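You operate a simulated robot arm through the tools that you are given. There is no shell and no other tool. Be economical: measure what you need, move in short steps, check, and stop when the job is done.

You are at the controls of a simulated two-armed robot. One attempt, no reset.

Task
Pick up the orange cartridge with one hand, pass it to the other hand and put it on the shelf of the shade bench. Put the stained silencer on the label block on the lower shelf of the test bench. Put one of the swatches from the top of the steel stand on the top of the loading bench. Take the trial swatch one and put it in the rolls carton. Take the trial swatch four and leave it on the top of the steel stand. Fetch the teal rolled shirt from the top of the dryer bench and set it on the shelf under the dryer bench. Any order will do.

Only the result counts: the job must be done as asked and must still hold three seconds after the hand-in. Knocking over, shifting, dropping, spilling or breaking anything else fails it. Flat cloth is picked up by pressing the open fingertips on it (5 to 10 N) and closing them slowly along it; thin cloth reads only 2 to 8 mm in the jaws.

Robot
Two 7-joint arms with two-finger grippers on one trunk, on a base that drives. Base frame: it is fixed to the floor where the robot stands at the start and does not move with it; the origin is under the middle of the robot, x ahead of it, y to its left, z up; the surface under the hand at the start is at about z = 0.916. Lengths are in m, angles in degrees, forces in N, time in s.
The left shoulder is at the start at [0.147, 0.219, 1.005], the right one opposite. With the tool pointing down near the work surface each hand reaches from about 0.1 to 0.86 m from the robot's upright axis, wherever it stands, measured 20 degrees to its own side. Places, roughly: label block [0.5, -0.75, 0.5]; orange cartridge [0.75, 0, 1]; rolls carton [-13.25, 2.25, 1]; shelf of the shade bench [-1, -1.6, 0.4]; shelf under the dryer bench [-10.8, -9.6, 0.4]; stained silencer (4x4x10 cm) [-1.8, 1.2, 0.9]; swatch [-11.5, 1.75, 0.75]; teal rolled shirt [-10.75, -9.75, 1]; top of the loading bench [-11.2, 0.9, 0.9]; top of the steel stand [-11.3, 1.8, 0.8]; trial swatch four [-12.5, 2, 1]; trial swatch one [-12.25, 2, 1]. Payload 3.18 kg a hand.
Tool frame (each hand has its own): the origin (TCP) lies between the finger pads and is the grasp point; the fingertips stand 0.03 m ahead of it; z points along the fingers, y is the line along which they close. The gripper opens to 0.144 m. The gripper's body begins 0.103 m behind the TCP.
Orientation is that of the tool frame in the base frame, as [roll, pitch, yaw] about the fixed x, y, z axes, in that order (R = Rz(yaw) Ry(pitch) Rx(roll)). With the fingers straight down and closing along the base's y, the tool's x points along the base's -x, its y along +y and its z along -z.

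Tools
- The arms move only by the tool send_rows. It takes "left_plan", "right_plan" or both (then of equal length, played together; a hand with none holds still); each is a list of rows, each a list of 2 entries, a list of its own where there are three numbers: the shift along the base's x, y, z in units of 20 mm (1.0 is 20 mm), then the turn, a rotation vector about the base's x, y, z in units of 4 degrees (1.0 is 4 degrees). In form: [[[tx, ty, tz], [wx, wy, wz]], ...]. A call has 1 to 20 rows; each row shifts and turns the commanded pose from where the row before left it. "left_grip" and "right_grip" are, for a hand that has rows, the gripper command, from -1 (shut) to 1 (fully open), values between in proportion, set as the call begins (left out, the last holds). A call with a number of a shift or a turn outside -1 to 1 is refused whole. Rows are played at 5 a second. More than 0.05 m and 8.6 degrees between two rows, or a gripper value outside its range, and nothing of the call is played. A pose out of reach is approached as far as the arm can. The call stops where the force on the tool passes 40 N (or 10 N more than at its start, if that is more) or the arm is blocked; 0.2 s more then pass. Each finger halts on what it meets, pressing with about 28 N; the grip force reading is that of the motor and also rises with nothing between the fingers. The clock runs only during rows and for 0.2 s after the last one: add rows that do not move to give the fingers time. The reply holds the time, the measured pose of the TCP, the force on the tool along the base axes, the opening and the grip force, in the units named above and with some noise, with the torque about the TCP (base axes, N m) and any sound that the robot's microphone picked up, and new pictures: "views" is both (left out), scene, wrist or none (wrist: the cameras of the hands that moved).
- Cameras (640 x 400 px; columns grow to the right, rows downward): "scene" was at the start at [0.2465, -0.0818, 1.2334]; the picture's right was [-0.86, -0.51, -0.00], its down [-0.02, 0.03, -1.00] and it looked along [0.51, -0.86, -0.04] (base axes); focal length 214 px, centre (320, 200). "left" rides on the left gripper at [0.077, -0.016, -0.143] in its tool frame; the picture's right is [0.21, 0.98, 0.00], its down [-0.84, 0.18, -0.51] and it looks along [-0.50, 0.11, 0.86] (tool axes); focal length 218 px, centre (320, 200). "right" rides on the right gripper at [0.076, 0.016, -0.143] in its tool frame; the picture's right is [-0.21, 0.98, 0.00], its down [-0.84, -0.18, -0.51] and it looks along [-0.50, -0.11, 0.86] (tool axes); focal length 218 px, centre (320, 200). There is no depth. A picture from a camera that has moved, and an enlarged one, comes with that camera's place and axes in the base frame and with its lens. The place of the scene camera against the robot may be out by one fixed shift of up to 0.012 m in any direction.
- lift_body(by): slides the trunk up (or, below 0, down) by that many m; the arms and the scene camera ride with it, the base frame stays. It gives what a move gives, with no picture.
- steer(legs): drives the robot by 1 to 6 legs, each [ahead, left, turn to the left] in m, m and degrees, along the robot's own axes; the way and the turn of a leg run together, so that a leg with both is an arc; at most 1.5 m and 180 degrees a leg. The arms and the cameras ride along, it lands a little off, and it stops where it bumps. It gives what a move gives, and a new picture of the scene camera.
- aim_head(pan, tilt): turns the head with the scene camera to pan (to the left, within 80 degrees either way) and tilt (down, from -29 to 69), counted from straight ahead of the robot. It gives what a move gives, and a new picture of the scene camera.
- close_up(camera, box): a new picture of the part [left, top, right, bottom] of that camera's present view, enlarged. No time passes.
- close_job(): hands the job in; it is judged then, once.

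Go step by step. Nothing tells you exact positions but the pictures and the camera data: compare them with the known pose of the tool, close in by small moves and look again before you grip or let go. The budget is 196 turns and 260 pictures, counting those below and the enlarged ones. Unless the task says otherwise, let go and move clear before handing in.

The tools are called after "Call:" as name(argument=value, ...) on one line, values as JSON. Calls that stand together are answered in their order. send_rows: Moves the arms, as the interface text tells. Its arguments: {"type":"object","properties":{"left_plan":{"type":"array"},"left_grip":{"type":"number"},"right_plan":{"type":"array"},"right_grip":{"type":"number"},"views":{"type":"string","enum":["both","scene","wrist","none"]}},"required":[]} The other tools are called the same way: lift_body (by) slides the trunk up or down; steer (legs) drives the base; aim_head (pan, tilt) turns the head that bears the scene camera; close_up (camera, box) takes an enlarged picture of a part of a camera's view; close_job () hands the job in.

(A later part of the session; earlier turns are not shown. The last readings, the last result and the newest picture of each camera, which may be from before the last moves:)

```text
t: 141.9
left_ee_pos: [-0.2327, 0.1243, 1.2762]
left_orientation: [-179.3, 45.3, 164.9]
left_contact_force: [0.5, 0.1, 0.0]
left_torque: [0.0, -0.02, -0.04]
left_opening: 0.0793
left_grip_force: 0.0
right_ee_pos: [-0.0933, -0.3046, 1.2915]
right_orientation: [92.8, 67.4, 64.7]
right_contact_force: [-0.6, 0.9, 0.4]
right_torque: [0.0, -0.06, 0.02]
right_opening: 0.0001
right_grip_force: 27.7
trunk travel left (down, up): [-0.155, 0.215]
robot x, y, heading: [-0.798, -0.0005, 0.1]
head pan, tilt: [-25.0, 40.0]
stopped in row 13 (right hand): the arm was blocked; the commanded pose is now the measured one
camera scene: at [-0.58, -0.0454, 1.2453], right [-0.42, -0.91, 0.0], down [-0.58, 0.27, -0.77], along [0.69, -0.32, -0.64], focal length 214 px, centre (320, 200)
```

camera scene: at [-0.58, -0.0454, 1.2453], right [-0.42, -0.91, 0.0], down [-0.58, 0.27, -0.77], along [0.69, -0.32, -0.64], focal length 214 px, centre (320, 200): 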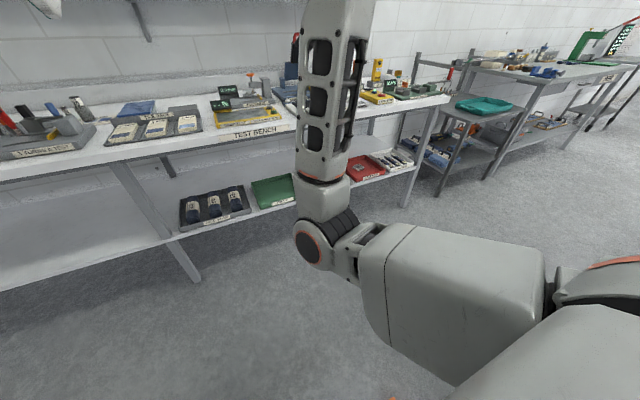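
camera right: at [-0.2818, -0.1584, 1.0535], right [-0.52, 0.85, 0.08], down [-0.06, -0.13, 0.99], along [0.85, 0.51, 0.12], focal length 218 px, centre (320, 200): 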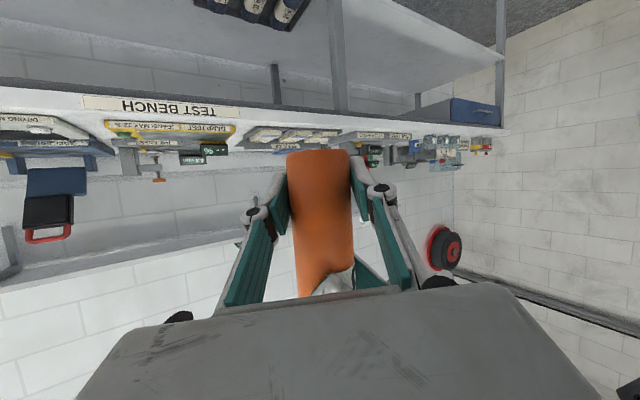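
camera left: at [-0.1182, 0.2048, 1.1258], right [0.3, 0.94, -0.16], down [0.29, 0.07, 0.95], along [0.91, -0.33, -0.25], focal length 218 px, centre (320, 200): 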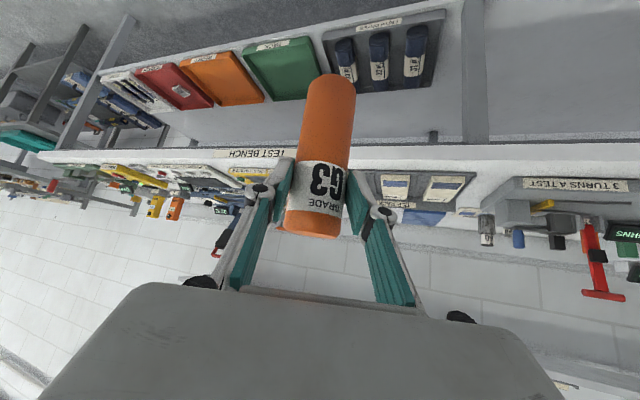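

The right jaws are empty, so the cartridge must have slipped out. I'll look for it.

Call:
aim_head(pan=-10, tilt=60)

Call:
aim_head(pan=0, tilt=30)

```text
t: 142.7
left_ee_pos: [-0.2346, 0.1253, 1.2774]
left_orientation: [-179.3, 45.3, 165.1]
left_contact_force: [0.2, 0.4, 0.6]
left_torque: [-0.01, 0.01, 0.0]
left_opening: 0.0792
left_grip_force: 0.0
right_ee_pos: [-0.0924, -0.3042, 1.2907]
right_orientation: [92.7, 67.3, 64.8]
right_contact_force: [-0.4, -1.2, 0.6]
right_torque: [-0.01, 0.0, -0.04]
right_opening: 0.0
right_grip_force: 27.9
trunk travel left (down, up): [-0.155, 0.215]
robot x, y, heading: [-0.7934, 0.001, -0.1]
head pan, tilt: [-10.0, 60.0]
camera scene: at [-0.5915, -0.0211, 1.2186], right [-0.17, -0.98, 0.0], down [-0.85, 0.15, -0.5], along [0.49, -0.09, -0.87], focal length 214 px, centre (320, 200)
```

scene: 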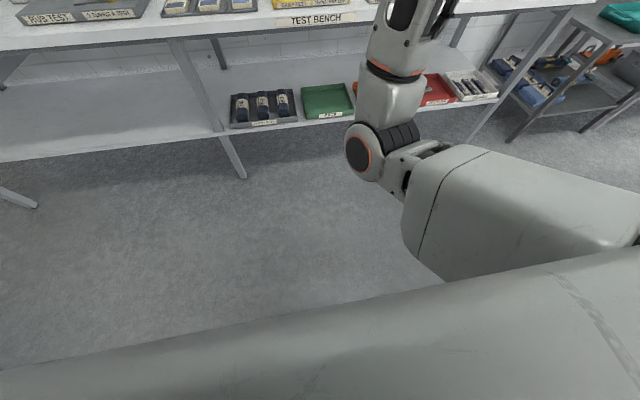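

```text
t: 143.7
left_ee_pos: [-0.2337, 0.1243, 1.2764]
left_orientation: [-179.2, 45.3, 165.0]
left_contact_force: [-0.2, -0.4, -0.6]
left_torque: [-0.01, 0.02, 0.02]
left_opening: 0.0795
left_grip_force: 0.0
right_ee_pos: [-0.0925, -0.3043, 1.2901]
right_orientation: [92.9, 67.3, 64.9]
right_contact_force: [-1.1, -0.4, 0.3]
right_torque: [-0.03, 0.0, 0.0]
right_opening: 0.0
right_grip_force: 27.4
trunk travel left (down, up): [-0.155, 0.215]
robot x, y, heading: [-0.7967, 0.0005, -0.0]
head pan, tilt: [0.0, 30.0]
camera scene: at [-0.5667, -0.0095, 1.2606], right [0.0, -1.0, 0.0], down [-0.5, 0.0, -0.87], along [0.87, 0.0, -0.5], focal length 214 px, centre (320, 200)
```

scene: 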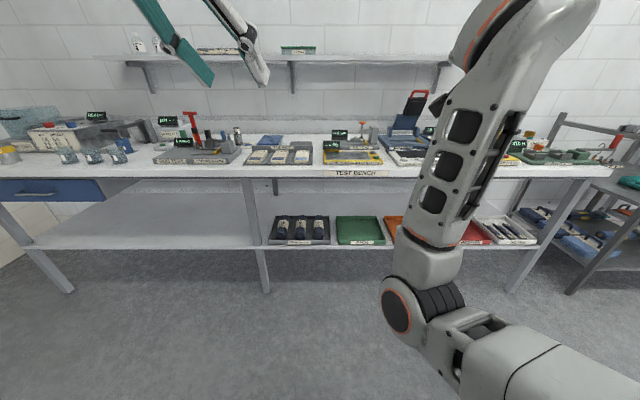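

Call:
close_up(camera="right", box=[0, 0, 640, 400])

Call:
close_up(camera="left", box=[0, 0, 640, 400])

Call:
aim_head(pan=-55, tilt=35)

Call:
aim_head(pan=55, tilt=45)

```text
1.00 times, centred on (320, 200) of right (not enlarged: the box is as wide or as high as the picture)
camera zoom: at [-0.2006, -0.1963, 1.2279], right [0.39, 0.72, 0.57], down [-0.67, -0.2, 0.72], along [0.63, -0.66, 0.4], focal length 218 px, centre (320, 200)
```

zoom: 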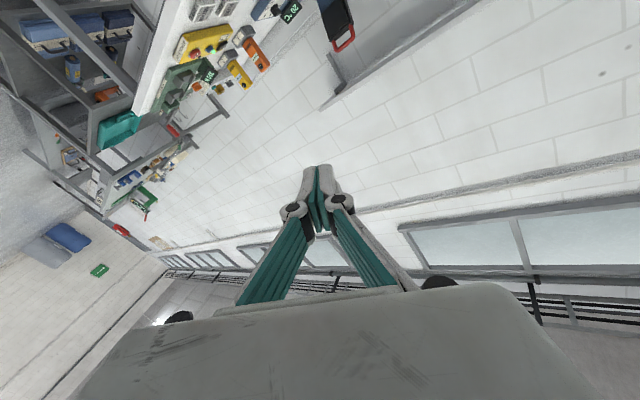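

```text
1.00 times, centred on (320, 200) of left (not enlarged: the box is as wide or as high as the picture)
camera zoom: at [-0.3872, 0.1513, 1.3215], right [0.12, 0.98, -0.16], down [0.27, 0.12, 0.95], along [0.95, -0.16, -0.25], focal length 218 px, centre (320, 200)
```

zoom: 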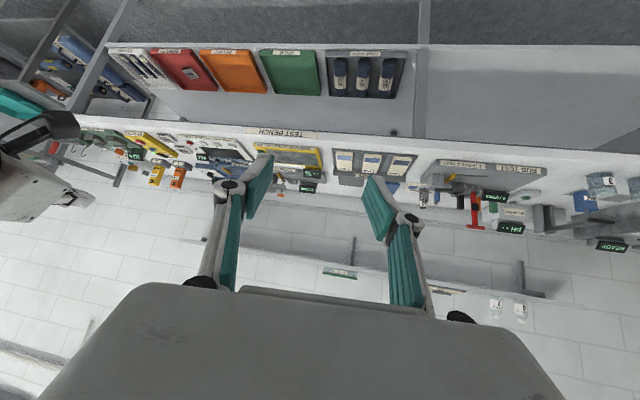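

```text
t: 144.9
left_ee_pos: [-0.2328, 0.1249, 1.276]
left_orientation: [-179.3, 45.2, 165.0]
left_contact_force: [0.4, -0.2, -0.1]
left_torque: [0.04, 0.0, 0.02]
left_opening: 0.0791
left_grip_force: 0.0
right_ee_pos: [-0.092, -0.3036, 1.2897]
right_orientation: [92.8, 67.2, 64.9]
right_contact_force: [-0.5, 0.0, 0.0]
right_torque: [0.01, -0.02, 0.03]
right_opening: 0.0003
right_grip_force: 27.7
trunk travel left (down, up): [-0.155, 0.215]
robot x, y, heading: [-0.7973, 0.0002, 0.4]
head pan, tilt: [-55.0, 35.0]
camera scene: at [-0.6066, -0.0816, 1.2529], right [-0.82, -0.57, 0.0], down [-0.33, 0.47, -0.82], along [0.47, -0.67, -0.57], focal length 214 px, centre (320, 200)
```

scene: 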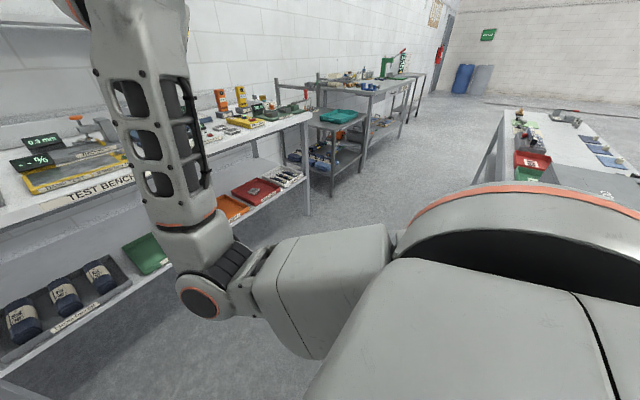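

```text
t: 146.8
left_ee_pos: [-0.2333, 0.1242, 1.2769]
left_orientation: [-179.3, 45.3, 165.0]
left_contact_force: [-0.7, 0.1, -0.1]
left_torque: [0.01, -0.01, -0.02]
left_opening: 0.0793
left_grip_force: 0.1
right_ee_pos: [-0.0929, -0.304, 1.29]
right_orientation: [92.8, 67.3, 64.8]
right_contact_force: [0.8, 0.5, -1.1]
right_torque: [0.02, 0.0, -0.02]
right_opening: 0.0
right_grip_force: 28.0
trunk travel left (down, up): [-0.155, 0.215]
robot x, y, heading: [-0.7955, -0.0012, 0.1]
head pan, tilt: [55.0, 45.0]
camera scene: at [-0.6105, 0.0571, 1.2381], right [0.82, -0.57, 0.0], down [-0.41, -0.58, -0.71], along [0.41, 0.58, -0.71], focal length 214 px, centre (320, 200)
```

scene: 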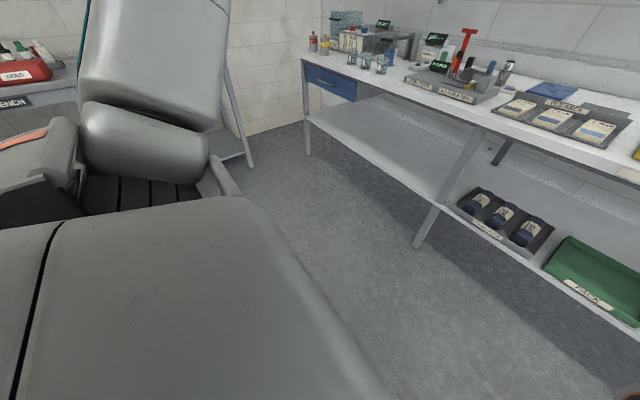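

The cartridge is not visible; it's probably on the floor hidden behind the right arm. I'll back off a little and look down.

Call:
steer(legs=[[-0.45, 0, 0]])

Call:
aim_head(pan=-20, tilt=50)

```text
t: 149.5
left_ee_pos: [-0.6754, 0.1226, 1.2764]
left_orientation: [-179.2, 45.2, 164.7]
left_contact_force: [-0.2, -0.3, -0.4]
left_torque: [0.02, -0.03, 0.01]
left_opening: 0.0792
left_grip_force: 0.0
right_ee_pos: [-0.538, -0.3064, 1.2905]
right_orientation: [92.8, 67.3, 64.6]
right_contact_force: [-0.2, 0.4, -0.3]
right_torque: [0.02, -0.01, 0.0]
right_opening: 0.0
right_grip_force: 28.5
trunk travel left (down, up): [-0.155, 0.215]
robot x, y, heading: [-1.2408, 0.0029, -0.7]
head pan, tilt: [55.0, 45.0]
camera scene: at [-1.0536, 0.0572, 1.238], right [0.82, -0.58, 0.0], down [-0.41, -0.58, -0.71], along [0.41, 0.58, -0.71], focal length 214 px, centre (320, 200)
```

scene: 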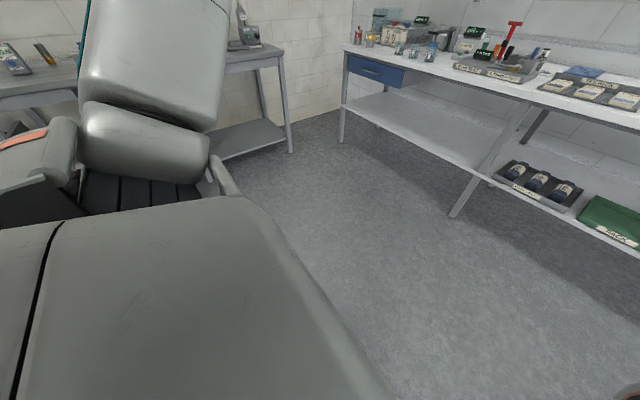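

```text
t: 151.0
left_ee_pos: [-0.6761, 0.1235, 1.2765]
left_orientation: [-179.2, 45.3, 164.7]
left_contact_force: [-0.5, -1.2, -0.6]
left_torque: [0.0, 0.03, -0.02]
left_opening: 0.0795
left_grip_force: 0.1
right_ee_pos: [-0.5367, -0.3064, 1.2897]
right_orientation: [92.8, 67.4, 64.4]
right_contact_force: [-0.2, 0.3, 0.6]
right_torque: [-0.03, -0.01, 0.01]
right_opening: 0.0
right_grip_force: 27.7
trunk travel left (down, up): [-0.155, 0.215]
robot x, y, heading: [-1.2451, -0.0001, -0.5]
head pan, tilt: [-20.0, 50.0]
camera scene: at [-1.028, -0.0358, 1.2312], right [-0.35, -0.94, 0.0], down [-0.72, 0.27, -0.64], along [0.6, -0.22, -0.77], focal length 214 px, centre (320, 200)
```

scene: 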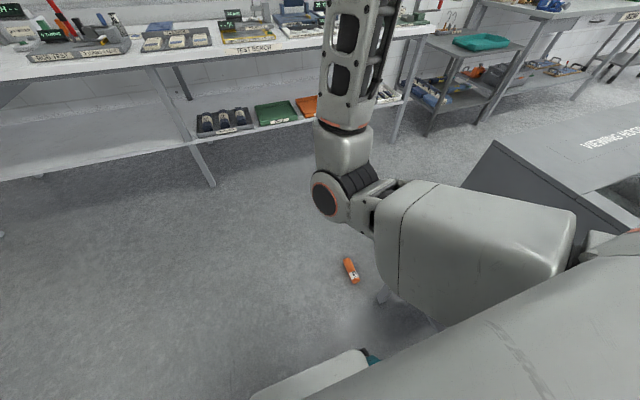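

The cartridge lies on the floor at about [−0.64, −0.36], along x. I'll bring the empty right arm back round to its outside posture, then pick it up from the floor with that hand.

Call:
send_rows(right_plan=[[[-0.35, -0.2, 0.28], [0.05, 0.58, -0.79]], [[-0.35, -0.2, 0.28], [0.05, 0.58, -0.79]], [[-0.35, -0.2, 0.28], [0.05, 0.58, -0.79]], [[-0.35, -0.2, 0.28], [0.05, 0.58, -0.79]], [[-0.35, -0.2, 0.28], [0.05, 0.58, -0.79]], [[-0.35, -0.2, 0.28], [0.05, 0.58, -0.79]], [[-0.35, -0.2, 0.28], [0.05, 0.58, -0.79]], [[-0.35, -0.2, 0.28], [0.05, 0.58, -0.79]], [[-0.35, -0.2, 0.28], [0.05, 0.58, -0.79]], [[-0.35, -0.2, 0.28], [0.05, 0.58, -0.79]], [[-0.35, -0.2, 0.28], [0.05, 0.58, -0.79]], [[-0.35, -0.2, 0.28], [0.05, 0.58, -0.79]], [[-0.35, -0.2, 0.28], [0.05, 0.58, -0.79]], [[-0.35, -0.2, 0.28], [0.05, 0.58, -0.79]], [[-0.35, -0.2, 0.28], [0.05, 0.58, -0.79]]], right_grip=1, views="none")

Call:
send_rows(right_plan=[[[0, -1, 0], [0, 0, 0]], [[0, -1, 0], [0, 0, 0]], [[0, -1, 0], [0, 0, 0]], [[0, -1, 0], [0, 0, 0]], [[0, -1, 0], [0, 0, 0]], [[0, -1, 0], [0, 0, 0]], [[0, -1, 0], [0, 0, 0]], [[0, -1, 0], [0, 0, 0.5]], [[0, -1, 0], [0, 0, 0.5]], [[0, -1, 0], [0, 0, 0.5]], [[0, -1, 0], [0, 0, 0.5]], [[0, -1, 0], [0, 0, 0.5]], [[0, -1, 0], [0, 0, 0.5]], [[0, -1, 0], [0, 0, 0.5]]], views="scene")

```text
t: 154.2
left_ee_pos: [-0.6757, 0.1227, 1.2764]
left_orientation: [-179.2, 45.3, 164.7]
left_contact_force: [0.1, 0.1, -0.7]
left_torque: [0.02, -0.03, -0.04]
left_opening: 0.0794
left_grip_force: 0.0
right_ee_pos: [-0.6414, -0.3765, 1.3682]
right_orientation: [-168.8, 66.4, 107.9]
right_contact_force: [0.8, 0.2, -0.1]
right_torque: [-0.01, -0.03, 0.02]
right_opening: 0.1442
right_grip_force: 0.1
trunk travel left (down, up): [-0.155, 0.215]
robot x, y, heading: [-1.2386, -0.0001, -0.4]
head pan, tilt: [-20.0, 50.0]
```

```text
t: 157.2
left_ee_pos: [-0.6765, 0.1212, 1.2764]
left_orientation: [-179.2, 45.3, 164.6]
left_contact_force: [-0.2, -0.3, 0.9]
left_torque: [0.03, 0.03, 0.0]
left_opening: 0.0793
left_grip_force: 0.1
right_ee_pos: [-0.6435, -0.6471, 1.3732]
right_orientation: [-170.9, 66.7, 121.2]
right_contact_force: [-1.0, 0.8, 0.1]
right_torque: [-0.03, 0.02, 0.02]
right_opening: 0.1437
right_grip_force: 0.1
trunk travel left (down, up): [-0.155, 0.215]
robot x, y, heading: [-1.2418, -0.002, -0.5]
head pan, tilt: [-20.0, 50.0]
camera scene: at [-1.0282, -0.0363, 1.2312], right [-0.35, -0.94, 0.0], down [-0.72, 0.27, -0.64], along [0.6, -0.22, -0.77], focal length 214 px, centre (320, 200)
```

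scene: 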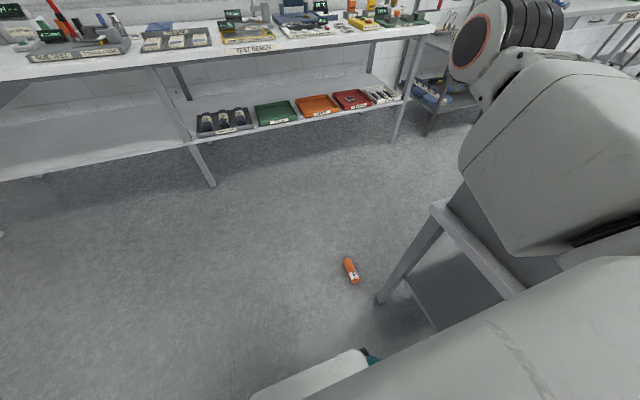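

The right arm is back outside. I'll shift the robot so the cartridge is ahead-right of it, clear of the shade bench corner leg, and lower the trunk.

Call:
steer(legs=[[0.2, 0.06, 0]])

Call:
lift_body(by=-0.15)

Call:
send_rows(right_plan=[[[0, 0.3, -0.6], [0, 0, 1]], [[0, 0.3, -0.6], [0, 0, 1]], [[0, 0.3, -0.6], [0, 0, 1]], [[0, 0.3, -0.6], [0, 0, 1]], [[0, 0.3, -0.6], [0, 0, 1]], [[0, 0, -0.6], [0, 0, 1]], [[0, 0, -0.6], [0, 0, 1]], [[0, 0, -0.6], [0, 0, 1]], [[0, 0, -0.6], [0, 0, 1]], [[0, 0, -0.6], [0, 0, 1]], [[0, 0, -0.6], [0, 0, 1]], [[0, 0, -0.6], [0, 0, 1]], [[0, 0, -0.6], [0, 0, 1]], [[0, 0, -0.6], [0, 0, 1]], [[0, 0, -0.6], [0, 0, 0]], [[0, 0, -0.6], [0, 0, 0]], [[0, 0, -0.6], [0, 0, 0]], [[0, 0, -0.6], [0, 0, 0]]], views="scene")

```text
t: 158.8
left_ee_pos: [-0.4807, 0.1835, 1.2763]
left_orientation: [-179.2, 45.3, 164.9]
left_contact_force: [0.2, 0.3, -0.4]
left_torque: [0.01, 0.03, -0.02]
left_opening: 0.0792
left_grip_force: 0.1
right_ee_pos: [-0.4443, -0.5877, 1.375]
right_orientation: [-170.8, 66.6, 121.5]
right_contact_force: [-0.1, 0.1, -0.5]
right_torque: [-0.01, 0.01, -0.04]
right_opening: 0.1438
right_grip_force: 0.1
trunk travel left (down, up): [-0.155, 0.215]
robot x, y, heading: [-1.0453, 0.0579, -0.3]
head pan, tilt: [-20.0, 50.0]
camera scene: at [-0.8313, 0.0229, 1.2313], right [-0.34, -0.94, 0.0], down [-0.72, 0.26, -0.64], along [0.6, -0.22, -0.77], focal length 214 px, centre (320, 200)
```

scene: 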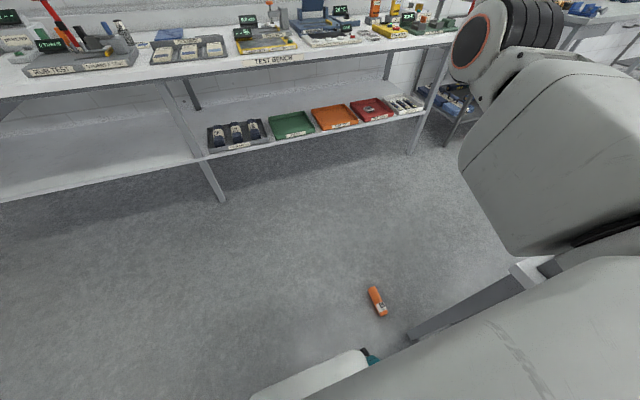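

```text
t: 160.5
left_ee_pos: [-0.4652, 0.1826, 1.1119]
left_orientation: [-178.3, 43.0, 165.5]
left_contact_force: [-0.6, 0.0, 0.8]
left_torque: [0.01, -0.02, -0.03]
left_opening: 0.079
left_grip_force: 0.0
right_ee_pos: [-0.4469, -0.5868, 1.2247]
right_orientation: [-171.2, 66.7, 121.1]
right_contact_force: [-0.6, 0.8, 1.0]
right_torque: [0.07, -0.01, 0.04]
right_opening: 0.1442
right_grip_force: 0.0
trunk travel left (down, up): [-0.005, 0.365]
robot x, y, heading: [-1.0452, 0.0612, -0.2]
head pan, tilt: [-20.0, 50.0]
```

```text
t: 162.8
left_ee_pos: [-0.4651, 0.1814, 1.1106]
left_orientation: [-178.3, 42.7, 165.5]
left_contact_force: [0.8, 1.0, 0.5]
left_torque: [0.01, 0.0, 0.03]
left_opening: 0.079
left_grip_force: 0.1
right_ee_pos: [-0.4643, -0.5402, 1.1624]
right_orientation: [-141.5, 67.5, -174.7]
right_contact_force: [0.7, -0.4, -0.2]
right_torque: [-0.02, -0.02, 0.02]
right_opening: 0.144
right_grip_force: 0.0
trunk travel left (down, up): [-0.005, 0.365]
robot x, y, heading: [-1.0419, 0.0562, -0.1]
head pan, tilt: [-20.0, 50.0]
stopped in row 11 (right hand): the arm was blocked; the commanded pose is now the measured one
camera scene: at [-0.6829, 0.0221, 1.0403], right [-0.34, -0.94, 0.0], down [-0.72, 0.26, -0.64], along [0.6, -0.22, -0.77], focal length 214 px, centre (320, 200)
```

scene: 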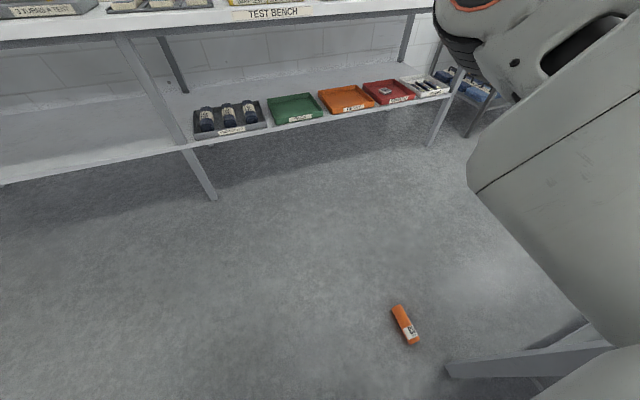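

Lowering leans the torso forward as well. I'll point the right hand straight down first, then lower it over the cartridge.

Call:
send_rows(right_plan=[[[0, -0.3, 0], [0.45, 0.97, 0.265]], [[0, -0.3, 0], [0.45, 0.97, 0.265]], [[0, -0.3, -0.3], [0.45, 0.97, 0.265]], [[0, -0.3, -0.3], [0.45, 0.97, 0.265]], [[0, 0, -0.5], [0.45, 0.97, 0.265]], [[0, 0, -0.5], [0.45, 0.97, 0.265]], [[0, 0, -0.5], [0.45, 0.97, 0.265]], [[0, 0, -0.5], [0.45, 0.97, 0.265]], [[0, 0, -0.5], [0.45, 0.97, 0.265]], [[0, 0, -0.5], [0.45, 0.97, 0.265]], [[0, 0, -0.5], [0.45, 0.97, 0.265]], [[0, 0, -0.5], [0.45, 0.97, 0.265]], [[0, 0, -0.5], [0.45, 0.97, 0.265]], [[0, 0, -0.5], [0.45, 0.97, 0.265]], [[0, 0, -0.5], [0.45, 0.97, 0.265]], [[0, 0, -0.5], [0.45, 0.97, 0.265]], [[0, 0, -0.5], [0.45, 0.97, 0.265]]], views="scene")

```text
t: 163.7
left_ee_pos: [-0.464, 0.1819, 1.1086]
left_orientation: [-178.3, 42.7, 165.6]
left_contact_force: [-0.2, -0.9, -0.4]
left_torque: [0.03, -0.02, 0.03]
left_opening: 0.0793
left_grip_force: 0.1
right_ee_pos: [-0.4791, -0.5411, 1.1991]
right_orientation: [-138.7, 54.8, -173.5]
right_contact_force: [0.2, 0.1, 0.0]
right_torque: [0.0, -0.02, 0.03]
right_opening: 0.144
right_grip_force: 0.0
trunk travel left (down, up): [-0.005, 0.365]
robot x, y, heading: [-1.0435, 0.0594, 0.2]
head pan, tilt: [-20.0, 50.0]
stopped in row 4 (right hand): the arm was blocked; the commanded pose is now the measured one
camera scene: at [-0.6831, 0.0224, 1.0403], right [-0.34, -0.94, 0.0], down [-0.72, 0.26, -0.64], along [0.6, -0.22, -0.77], focal length 214 px, centre (320, 200)
```

scene: 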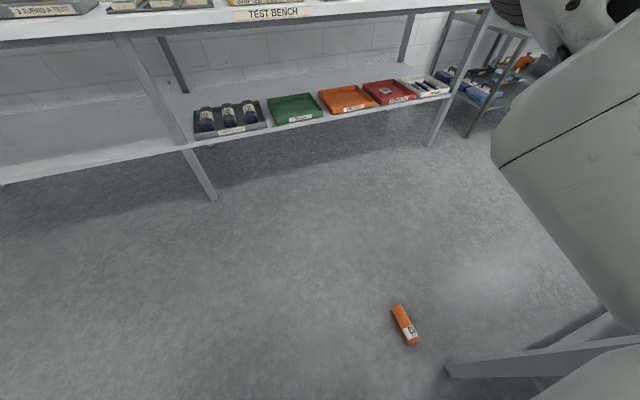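

The forward lean cramps the arm. I'll raise the trunk again, point the hand down out to the side as worked before, lower the arm, and only then the trunk.

Call:
lift_body(by=0.15)

Call:
send_rows(right_plan=[[[0.3, -1, 0], [0, 0, 0]], [[0.3, -1, 0], [0, 0, 0]], [[0.3, -1, 0], [0, 0, 0]], [[0.3, -1, 0], [0, 0, 0]], [[0, -1, 0], [0.6, 0.8, 0.3]], [[0, 0, 0], [0.6, 0.8, 0.3]], [[0, 0, 0], [0.6, 0.8, 0.3]], [[0, 0, 0], [0.6, 0.8, 0.3]], [[0, 0, -0.5], [0.6, 0.8, 0.3]], [[0, 0, -0.5], [0.6, 0.8, 0.3]], [[0, 0, -0.5], [0.6, 0.8, 0.3]], [[0, 0, -0.5], [0.6, 0.8, 0.3]], [[0, 0, -0.5], [0.6, 0.8, 0.3]], [[0, 0, -0.5], [0.6, 0.8, 0.3]]], views="scene")

```text
t: 165.4
left_ee_pos: [-0.4618, 0.1824, 1.2574]
left_orientation: [-178.1, 42.5, 165.6]
left_contact_force: [0.5, 0.0, -0.3]
left_torque: [0.02, -0.02, -0.03]
left_opening: 0.0792
left_grip_force: 0.0
right_ee_pos: [-0.4765, -0.5392, 1.3475]
right_orientation: [-138.9, 54.8, -173.4]
right_contact_force: [-0.1, 0.3, -0.4]
right_torque: [0.0, 0.01, -0.02]
right_opening: 0.1441
right_grip_force: 0.1
trunk travel left (down, up): [-0.155, 0.215]
robot x, y, heading: [-1.0469, 0.0593, -0.3]
head pan, tilt: [-20.0, 50.0]
```

```text
t: 168.4
left_ee_pos: [-0.4638, 0.1828, 1.2587]
left_orientation: [-178.4, 42.6, 165.4]
left_contact_force: [0.1, -0.1, 0.6]
left_torque: [0.06, -0.02, -0.02]
left_opening: 0.0791
left_grip_force: 0.1
right_ee_pos: [-0.4554, -0.6399, 1.2883]
right_orientation: [-170.9, 22.9, 177.9]
right_contact_force: [-0.7, 0.8, 0.0]
right_torque: [0.03, -0.01, 0.02]
right_opening: 0.144
right_grip_force: 0.0
trunk travel left (down, up): [-0.155, 0.215]
robot x, y, heading: [-1.0435, 0.0572, -0.2]
head pan, tilt: [-20.0, 50.0]
camera scene: at [-0.8316, 0.0222, 1.2312], right [-0.34, -0.94, 0.0], down [-0.72, 0.26, -0.64], along [0.6, -0.22, -0.77], focal length 214 px, centre (320, 200)
```

scene: 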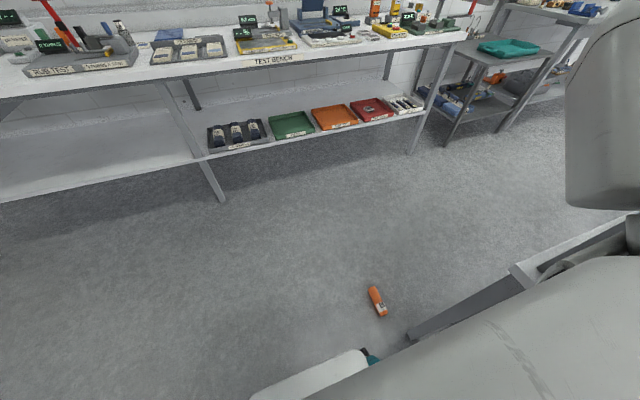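

Good. Now lowering, finishing the turn to straight down.

Call:
send_rows(right_plan=[[[0, 0, -1], [0, 0.3, 0]], [[0, 0, -1], [0, 0.3, 0]], [[0, 0, -1], [0, 0.3, 0]], [[0, 0, -1], [0, 0.3, 0]], [[0, 0, -1], [0, 0.3, 0]], [[0, 0, -1], [0, 0.3, 0]], [[0, 0, -1], [0, 0.3, 0]], [[0, 0, -1], [0, 0.3, 0]], [[0, 0, -1], [0, 0.3, 0]], [[0, 0, -1], [0, 0.3, 0]], [[0, 0, -1], [0, 0.3, 0]], [[0, 0, -1], [0, 0.3, 0]], [[0, 0, -1], [0, 0.3, 0]], [[0, 0, -1], [0, 0.3, 0]], [[0, 0, -1], [0, 0.3, 0]], [[0, 0, -1], [0, 0.3, 0]], [[0, 0, -1], [0, 0.3, 0]], [[0, 0, -1], [0, 0.3, 0]], [[0, 0, -1], [0, 0, 0]], [[0, 0, -1], [0, 0, 0]]], views="none")

Call:
send_rows(right_plan=[[[0, 0.3, -1], [0, 0, 0]], [[0, 0.3, -1], [0, 0, 0]], [[0, 0.3, -1], [0, 0, 0]], [[0, 0.3, -1], [0, 0, 0]], [[0, 0.3, -1], [0, 0, 0]], [[0, 0.3, -1], [0, 0, 0]], [[0, 0.3, -1], [0, 0, 0]], [[0, 0.3, -1], [0, 0, 0]], [[0, 0.3, -1], [0, 0, 0]], [[0, 0.3, -1], [0, 0, 0]], [[0, 0.3, -1], [0, 0, 0]], [[0, 0.3, -1], [0, 0, 0]], [[0, 0.3, -1], [0, 0, 0]], [[0, 0.3, -1], [0, 0, 0]], [[0, 0.3, -1], [0, 0, 0]], [[0, 0.3, -1], [0, 0, 0]], [[0, 0.3, -1], [0, 0, 0]], [[0, 0.3, -1], [0, 0, 0]]], views="scene")

```text
t: 172.6
left_ee_pos: [-0.4642, 0.1819, 1.2593]
left_orientation: [-178.2, 42.6, 165.5]
left_contact_force: [-0.2, -0.1, -0.1]
left_torque: [0.05, 0.05, 0.0]
left_opening: 0.0795
left_grip_force: 0.0
right_ee_pos: [-0.453, -0.639, 0.8884]
right_orientation: [-170.1, 1.2, 178.0]
right_contact_force: [0.9, -0.6, -1.1]
right_torque: [0.02, 0.01, 0.0]
right_opening: 0.1438
right_grip_force: 0.1
trunk travel left (down, up): [-0.155, 0.215]
robot x, y, heading: [-1.0447, 0.0559, -0.3]
head pan, tilt: [-20.0, 50.0]
```

```text
t: 176.4
left_ee_pos: [-0.4646, 0.1822, 1.2596]
left_orientation: [-178.3, 42.7, 165.5]
left_contact_force: [-0.6, 0.1, 0.6]
left_torque: [0.0, 0.02, 0.01]
left_opening: 0.0791
left_grip_force: 0.1
right_ee_pos: [-0.4554, -0.5394, 0.5311]
right_orientation: [-169.6, 1.3, 177.7]
right_contact_force: [0.3, -0.2, 0.9]
right_torque: [-0.01, 0.0, -0.01]
right_opening: 0.1437
right_grip_force: 0.1
trunk travel left (down, up): [-0.155, 0.215]
robot x, y, heading: [-1.0462, 0.0568, -0.2]
head pan, tilt: [-20.0, 50.0]
camera scene: at [-0.8311, 0.0227, 1.2311], right [-0.34, -0.94, 0.0], down [-0.72, 0.26, -0.64], along [0.6, -0.22, -0.77], focal length 214 px, centre (320, 200)
```

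scene: 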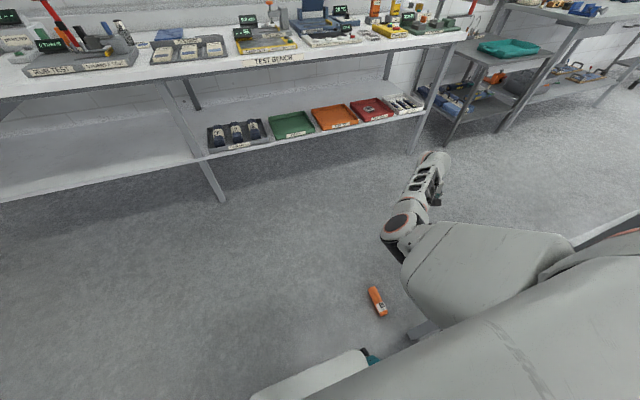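

Arm is in the good low posture. I'll shift the base so the hand comes over the cartridge, then look with the wrist camera.

Call:
steer(legs=[[-0.18, 0.17, 0]])

Call:
close_up(camera="right", box=[0, 0, 640, 400])

```text
t: 178.5
left_ee_pos: [-0.6468, 0.349, 1.2596]
left_orientation: [-178.2, 42.7, 165.6]
left_contact_force: [-0.3, 0.5, -0.6]
left_torque: [0.0, 0.0, -0.01]
left_opening: 0.0791
left_grip_force: 0.0
right_ee_pos: [-0.6339, -0.3731, 0.532]
right_orientation: [-169.8, 1.4, 177.7]
right_contact_force: [-1.2, -0.1, 1.0]
right_torque: [0.0, -0.02, -0.01]
right_opening: 0.144
right_grip_force: 0.0
trunk travel left (down, up): [-0.155, 0.215]
robot x, y, heading: [-1.2257, 0.2229, -0.1]
head pan, tilt: [-20.0, 50.0]
camera scene: at [-1.0123, 0.1875, 1.2312], right [-0.34, -0.94, 0.0], down [-0.72, 0.26, -0.64], along [0.6, -0.22, -0.77], focal length 214 px, centre (320, 200)
```

scene: 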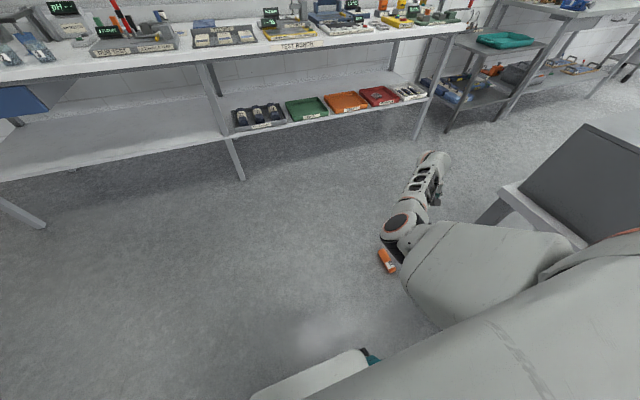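

```text
1.00 times, centred on (320, 200) of right (not enlarged: the box is as wide or as high as the picture)
camera zoom: at [-0.714, -0.3273, 0.6671], right [0.25, 0.95, -0.17], down [0.82, -0.12, 0.55], along [0.51, -0.28, -0.82], focal length 218 px, centre (320, 200)
```

zoom: 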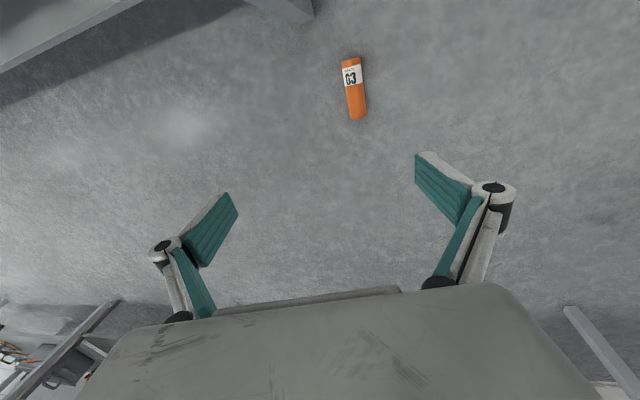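

The cartridge is right under the hand, lying along x. I'll straighten the hand and lower it.

Call:
send_rows(right_plan=[[[0, 0, -1], [0.25, 0, 0]], [[0, 0, -1], [0.25, 0, 0]], [[0, 0, -1], [0.25, 0, 0]], [[0, 0, -1], [0.25, 0, 0]], [[0, 0, -1], [0.25, 0, 0]], [[0, 0, -1], [0.25, 0, 0]], [[0, 0, -1], [0.25, 0, 0]], [[0, 0, -1], [0.25, 0, 0]], [[0, 0, -1], [0.25, 0, 0]], [[0, 0, -1], [0.25, 0, 0]], [[0, 0, -1], [0, 0, 0]], [[0, 0, -1], [0, 0, 0]], [[0, 0, -1], [0, 0, 0]], [[0, 0, -1], [0, 0, 0]], [[0, 0, -1], [0, 0, 0]], [[0, 0, -1], [0, 0, 0]], [[0, 0, -1], [0, 0, 0]], [[0, 0, -1], [0, 0, 0]], [[0, 0, -1], [0, 0, 0]]], views="wrist")

```text
t: 182.5
left_ee_pos: [-0.6453, 0.3473, 1.2596]
left_orientation: [-178.3, 42.7, 165.7]
left_contact_force: [-0.1, -0.4, 0.5]
left_torque: [-0.02, 0.01, 0.0]
left_opening: 0.0792
left_grip_force: 0.2
right_ee_pos: [-0.6692, -0.3518, 0.3494]
right_orientation: [-179.8, 1.0, 177.5]
right_contact_force: [-0.1, -0.9, -0.2]
right_torque: [0.03, 0.01, 0.04]
right_opening: 0.1442
right_grip_force: 0.0
right hand out of reach, approached as far as the arm can: row 8, 9, 10, 11, 12, 13, 14, 15, 16, 17, 18, 19
trunk travel left (down, up): [-0.155, 0.215]
robot x, y, heading: [-1.228, 0.219, 0.2]
head pan, tilt: [-20.0, 50.0]
camera right: at [-0.7487, -0.3308, 0.4905], right [0.25, 0.97, 0.0], down [0.82, -0.21, 0.52], along [0.51, -0.13, -0.85], focal length 218 px, centre (320, 200)
```

right: 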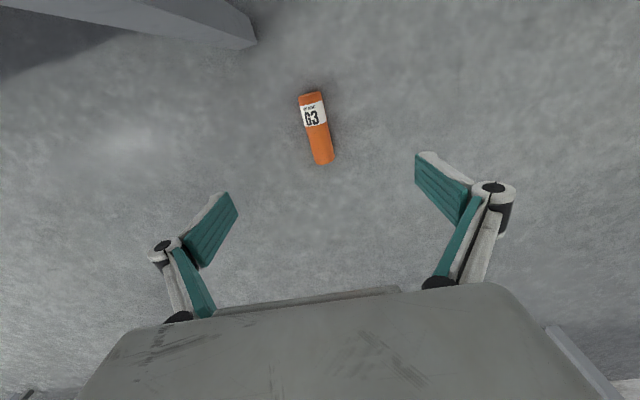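

At the reach limit, so I'll lower the trunk, which leans forward and down, and check.

Call:
lift_body(by=-0.15)

Call:
send_rows(right_plan=[[[-0.4, 0.4, -0.4], [0, 0, 0]], [[-0.4, 0.4, -0.4], [0, 0, 0]], [[-0.4, 0.4, -0.4], [0, 0, 0]], [[-0.4, 0.4, -0.4], [0, 0, 0]], [[-0.4, 0.4, -0.4], [0, 0, 0]]], views="wrist")

```text
t: 184.2
left_ee_pos: [-0.6456, 0.3491, 1.1105]
left_orientation: [-178.3, 42.8, 165.7]
left_contact_force: [-0.4, -0.1, 0.8]
left_torque: [-0.03, -0.05, -0.01]
left_opening: 0.0794
left_grip_force: 0.1
right_ee_pos: [-0.6676, -0.3517, 0.2017]
right_orientation: [-179.8, 1.2, 177.6]
right_contact_force: [0.1, 0.6, 0.1]
right_torque: [0.03, -0.03, 0.0]
right_opening: 0.144
right_grip_force: 0.1
trunk travel left (down, up): [-0.005, 0.365]
robot x, y, heading: [-1.2283, 0.222, 0.3]
head pan, tilt: [-20.0, 50.0]
```

```text
t: 185.4
left_ee_pos: [-0.645, 0.3472, 1.1088]
left_orientation: [-178.3, 42.6, 165.7]
left_contact_force: [0.1, 0.4, 0.1]
left_torque: [0.04, 0.0, 0.0]
left_opening: 0.0791
left_grip_force: 0.1
right_ee_pos: [-0.7073, -0.3109, 0.1605]
right_orientation: [179.9, 1.0, 177.5]
right_contact_force: [0.0, -0.3, -0.3]
right_torque: [0.02, 0.05, -0.02]
right_opening: 0.144
right_grip_force: 0.0
trunk travel left (down, up): [-0.005, 0.365]
robot x, y, heading: [-1.2222, 0.2227, 0.1]
head pan, tilt: [-20.0, 50.0]
camera right: at [-0.7874, -0.2899, 0.3011], right [0.25, 0.97, 0.0], down [0.83, -0.22, 0.52], along [0.51, -0.13, -0.85], focal length 218 px, centre (320, 200)
```

right: 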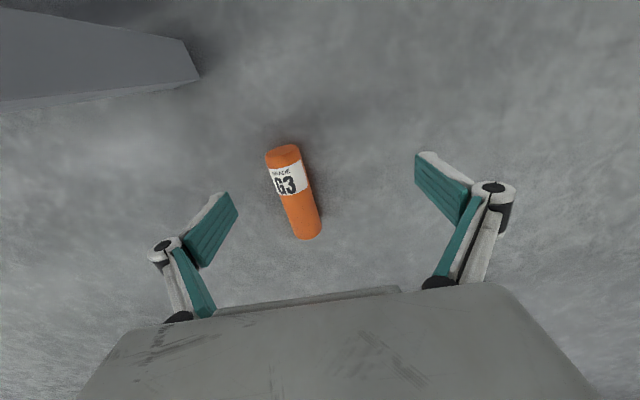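

Reach is fine now. I'll lower to just above the cartridge height and shift the base to centre the hand.

Call:
send_rows(right_plan=[[[0, 0, -1], [0, 0, 0]], [[0, 0, -1], [0, 0, 0]], [[0, 0, -1], [0, 0, 0]]], views="none")

Call:
steer(legs=[[0.06, -0.055, 0]])

Call:
close_up(camera="right", box=[0, 0, 640, 400])

```text
t: 186.2
left_ee_pos: [-0.6446, 0.348, 1.1096]
left_orientation: [-178.3, 42.7, 165.8]
left_contact_force: [0.2, -0.1, 0.6]
left_torque: [0.0, -0.01, 0.03]
left_opening: 0.0794
left_grip_force: 0.1
right_ee_pos: [-0.7082, -0.3112, 0.0993]
right_orientation: [-179.9, 1.1, 177.5]
right_contact_force: [-0.3, 0.4, 0.3]
right_torque: [0.0, -0.02, -0.02]
right_opening: 0.1438
right_grip_force: 0.0
trunk travel left (down, up): [-0.005, 0.365]
robot x, y, heading: [-1.2227, 0.22, 0.2]
head pan, tilt: [-20.0, 50.0]
```

```text
t: 187.4
left_ee_pos: [-0.5843, 0.2942, 1.1081]
left_orientation: [-178.2, 42.6, 165.7]
left_contact_force: [0.7, -0.5, -0.9]
left_torque: [0.03, -0.03, -0.06]
left_opening: 0.0794
left_grip_force: 0.0
right_ee_pos: [-0.6484, -0.3639, 0.1008]
right_orientation: [-180.0, 1.0, 177.5]
right_contact_force: [-0.4, -0.6, 0.4]
right_torque: [-0.03, -0.02, -0.01]
right_opening: 0.1441
right_grip_force: 0.0
trunk travel left (down, up): [-0.005, 0.365]
robot x, y, heading: [-1.1642, 0.1668, 0.1]
head pan, tilt: [-20.0, 50.0]
camera scene: at [-0.8034, 0.1335, 1.0402], right [-0.34, -0.94, 0.0], down [-0.72, 0.26, -0.64], along [0.6, -0.22, -0.77], focal length 214 px, centre (320, 200)
```

scene: 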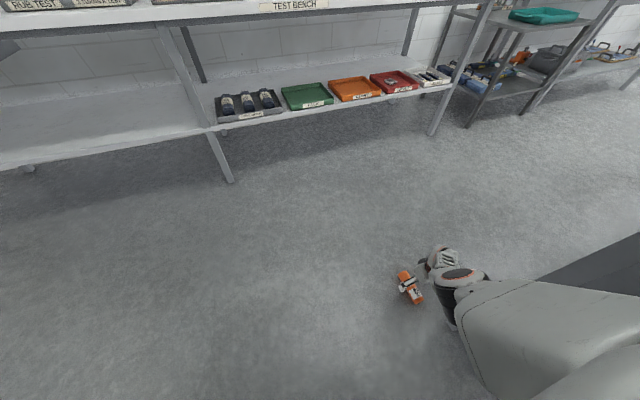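

```text
1.00 times, centred on (320, 200) of right (not enlarged: the box is as wide or as high as the picture)
camera zoom: at [-0.7269, -0.3435, 0.2409], right [0.25, 0.97, 0.0], down [0.83, -0.21, 0.52], along [0.51, -0.13, -0.85], focal length 218 px, centre (320, 200)
```

zoom: 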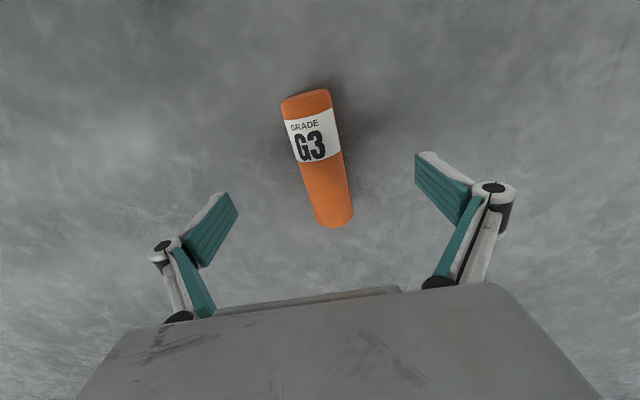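

Aligned. Lower onto it and close.

Call:
send_rows(right_plan=[[[0.1, 0, -1], [0, 0, 0]], [[0.1, 0, -1], [0, 0, 0]], [[0.1, 0, -1], [0, 0, 0]], [[0, 0, 0], [0, 0, 0]]], views="none")

Call:
send_rows(right_plan=[[[0, 0, 0], [0, 0, 0]], [[0, 0, 0], [0, 0, 0]], [[0, 0, 0], [0, 0, 0]], [[0, 0, 0], [0, 0, 0]]], right_grip=-1, views="wrist")

```text
t: 188.4
left_ee_pos: [-0.586, 0.2941, 1.1086]
left_orientation: [-178.3, 42.7, 165.8]
left_contact_force: [-0.8, 0.2, -0.4]
left_torque: [0.03, -0.01, -0.01]
left_opening: 0.0793
left_grip_force: 0.1
right_ee_pos: [-0.6561, -0.3544, 0.0699]
right_orientation: [-179.9, 1.0, 177.5]
right_contact_force: [-0.1, 0.3, 0.7]
right_torque: [0.04, 0.02, -0.04]
right_opening: 0.1443
right_grip_force: 0.0
right hand out of reach, approached as far as the arm can: row 2, 3
trunk travel left (down, up): [-0.005, 0.365]
robot x, y, heading: [-1.161, 0.1698, 0.1]
head pan, tilt: [-20.0, 50.0]
```

```text
t: 189.4
left_ee_pos: [-0.5872, 0.2958, 1.1099]
left_orientation: [-178.2, 42.8, 165.9]
left_contact_force: [0.1, -0.6, -0.3]
left_torque: [-0.03, 0.0, -0.03]
left_opening: 0.0792
left_grip_force: 0.1
right_ee_pos: [-0.6538, -0.3553, 0.0733]
right_orientation: [-179.9, 1.1, 177.5]
right_contact_force: [-2.0, 2.0, 28.4]
right_torque: [-0.02, 0.38, -0.09]
right_opening: 0.006
right_grip_force: 28.4
trunk travel left (down, up): [-0.005, 0.365]
robot x, y, heading: [-1.1665, 0.1715, 0.1]
head pan, tilt: [-20.0, 50.0]
camera right: at [-0.7336, -0.3331, 0.2129], right [0.25, 0.97, 0.0], down [0.82, -0.21, 0.53], along [0.51, -0.13, -0.85], focal length 218 px, centre (320, 200)
```

right: 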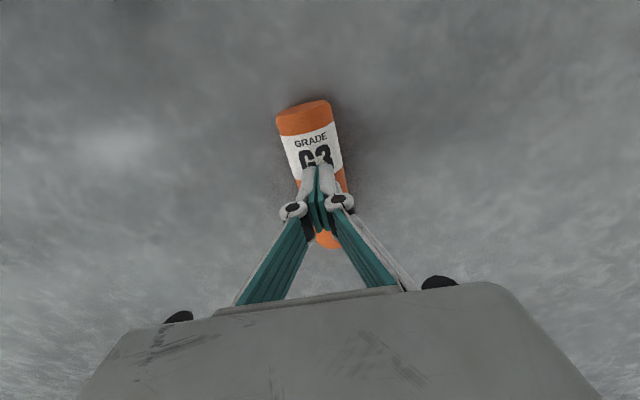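

The hand had stopped 3 cm high at the reach limit and only closed on top. I'll open, rise, bring the hand closer to the body and re-centre with the base.

Call:
send_rows(right_plan=[[[0, 0, 0], [0, 0, 0]], [[0, 0, 0], [0, 0, 0]], [[0, 0, 0.8], [0, 0, 0]], [[0, 0, 0.8], [0, 0, 0]], [[-0.6, 0.5, 0], [0, 0, 0]], [[-0.6, 0.5, 0], [0, 0, 0]], [[-0.6, 0.5, 0], [0, 0, 0]], [[-0.6, 0.5, 0], [0, 0, 0]], [[-0.6, 0.5, 0], [0, 0, 0]], [[-0.6, 0.5, 0], [0, 0, 0]], [[-0.6, 0.5, 0], [0, 0, 0]], [[-0.6, 0.5, 0], [0, 0, 0]]], right_grip=1, views="wrist")

```text
t: 192.2
left_ee_pos: [-0.584, 0.2943, 1.1086]
left_orientation: [-178.4, 42.7, 165.6]
left_contact_force: [0.1, 0.1, 0.6]
left_torque: [-0.03, -0.02, 0.0]
left_opening: 0.0791
left_grip_force: 0.0
right_ee_pos: [-0.7477, -0.3892, 0.1358]
right_orientation: [-173.4, 3.6, 171.7]
right_contact_force: [0.5, 0.0, 0.7]
right_torque: [-0.01, 0.0, -0.02]
right_opening: 0.1438
right_grip_force: 0.0
trunk travel left (down, up): [-0.005, 0.365]
robot x, y, heading: [-1.1685, 0.1674, 0.1]
head pan, tilt: [-20.0, 50.0]
stopped in row 12 (right hand): the arm was blocked; the commanded pose is now the measured one
camera right: at [-0.8282, -0.3436, 0.2693], right [0.35, 0.93, -0.1], down [0.78, -0.24, 0.58], along [0.51, -0.28, -0.81], focal length 218 px, centre (320, 200)
```

right: 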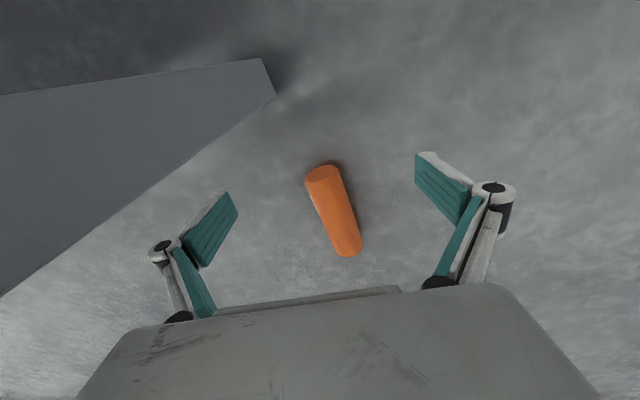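

The cartridge rolled a few centimetres to about [−0.645, −0.416]. I'll straighten the hand and shift the base so that it's over it.

Call:
steer(legs=[[0.1, -0.025, 0]])

Call:
send_rows(right_plan=[[[0, 0, -0.4], [0.5, 0.2, 0.5]], [[0, 0, -0.4], [0.5, 0.2, 0.5]], [[0, 0, -0.4], [0.5, 0.2, 0.5]], [[0, 0, -0.4], [0, 0.2, 0.4]]], views="wrist")

```text
t: 193.3
left_ee_pos: [-0.4856, 0.2705, 1.1097]
left_orientation: [-178.3, 42.6, 165.8]
left_contact_force: [0.8, 0.3, 0.4]
left_torque: [-0.01, 0.02, 0.03]
left_opening: 0.0791
left_grip_force: 0.0
right_ee_pos: [-0.6462, -0.4128, 0.1354]
right_orientation: [-173.2, 3.5, 171.9]
right_contact_force: [-0.4, 0.7, -0.3]
right_torque: [-0.01, -0.05, -0.02]
right_opening: 0.1438
right_grip_force: 0.0
trunk travel left (down, up): [-0.005, 0.365]
robot x, y, heading: [-1.0633, 0.1422, 0.1]
head pan, tilt: [-20.0, 50.0]
camera scene: at [-0.7034, 0.11, 1.0401], right [-0.34, -0.94, 0.0], down [-0.72, 0.26, -0.64], along [0.6, -0.22, -0.77], focal length 214 px, centre (320, 200)
```

scene: 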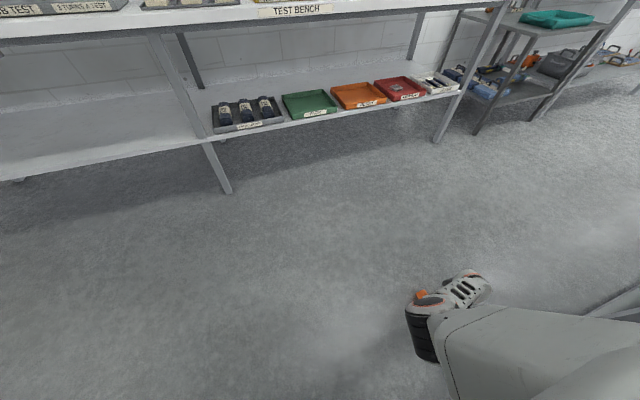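

```text
t: 194.3
left_ee_pos: [-0.486, 0.2713, 1.1093]
left_orientation: [-178.3, 42.7, 165.8]
left_contact_force: [-0.3, -0.2, -0.7]
left_torque: [-0.02, 0.03, 0.02]
left_opening: 0.0793
left_grip_force: 0.0
right_ee_pos: [-0.6464, -0.4124, 0.1027]
right_orientation: [-179.1, -0.2, 179.5]
right_contact_force: [-0.7, 0.5, -0.2]
right_torque: [0.01, 0.05, 0.03]
right_opening: 0.1436
right_grip_force: 0.0
trunk travel left (down, up): [-0.005, 0.365]
robot x, y, heading: [-1.0669, 0.1431, 0.2]
head pan, tilt: [-20.0, 50.0]
camera right: at [-0.7231, -0.3922, 0.2456], right [0.22, 0.98, -0.02], down [0.84, -0.18, 0.51], along [0.49, -0.12, -0.86], focal length 218 px, centre (320, 200)
```

right: 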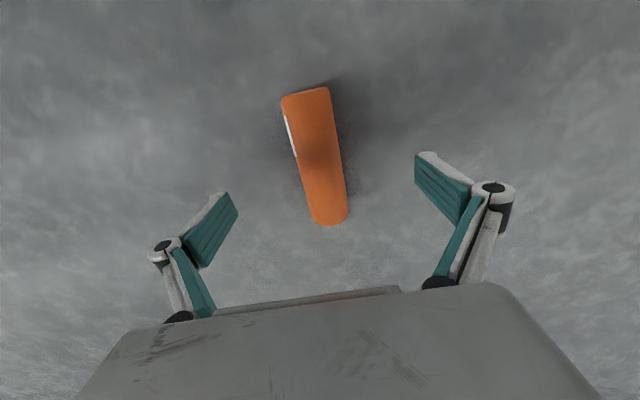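

Call:
send_rows(right_plan=[[[0, 0, -0.8], [0, 0, 0]], [[0, 0, -0.8], [0, 0, 0]], [[0, 0, -0.8], [0, 0, 0]], [[0, 0, -0.8], [0, 0, 0]], [[0, 0, 0], [0, 0, 0]]], views="wrist")

```text
t: 195.5
left_ee_pos: [-0.4857, 0.2714, 1.1089]
left_orientation: [-178.3, 42.7, 165.8]
left_contact_force: [-0.5, 0.0, 0.2]
left_torque: [0.03, -0.03, -0.02]
left_opening: 0.0791
left_grip_force: 0.0
right_ee_pos: [-0.6491, -0.4086, 0.0433]
right_orientation: [-179.1, -0.2, 179.2]
right_contact_force: [-0.8, -0.6, 0.1]
right_torque: [0.01, 0.02, -0.04]
right_opening: 0.1437
right_grip_force: 0.1
right hand out of reach, approached as far as the arm can: row 4
trunk travel left (down, up): [-0.005, 0.365]
robot x, y, heading: [-1.0656, 0.1432, 0.2]
head pan, tilt: [-20.0, 50.0]
camera right: at [-0.7266, -0.3878, 0.1847], right [0.22, 0.98, -0.02], down [0.84, -0.18, 0.51], along [0.49, -0.13, -0.86], focal length 218 px, centre (320, 200)
```

right: 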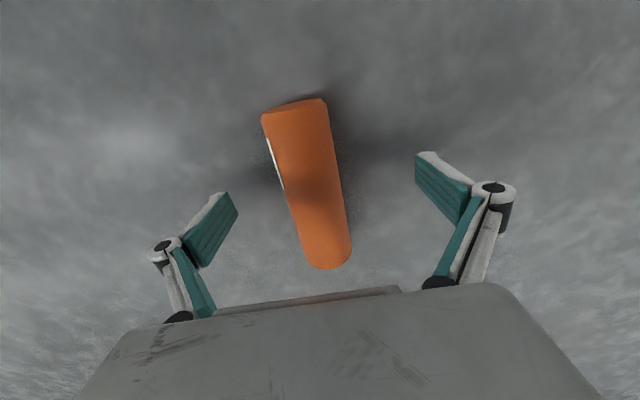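

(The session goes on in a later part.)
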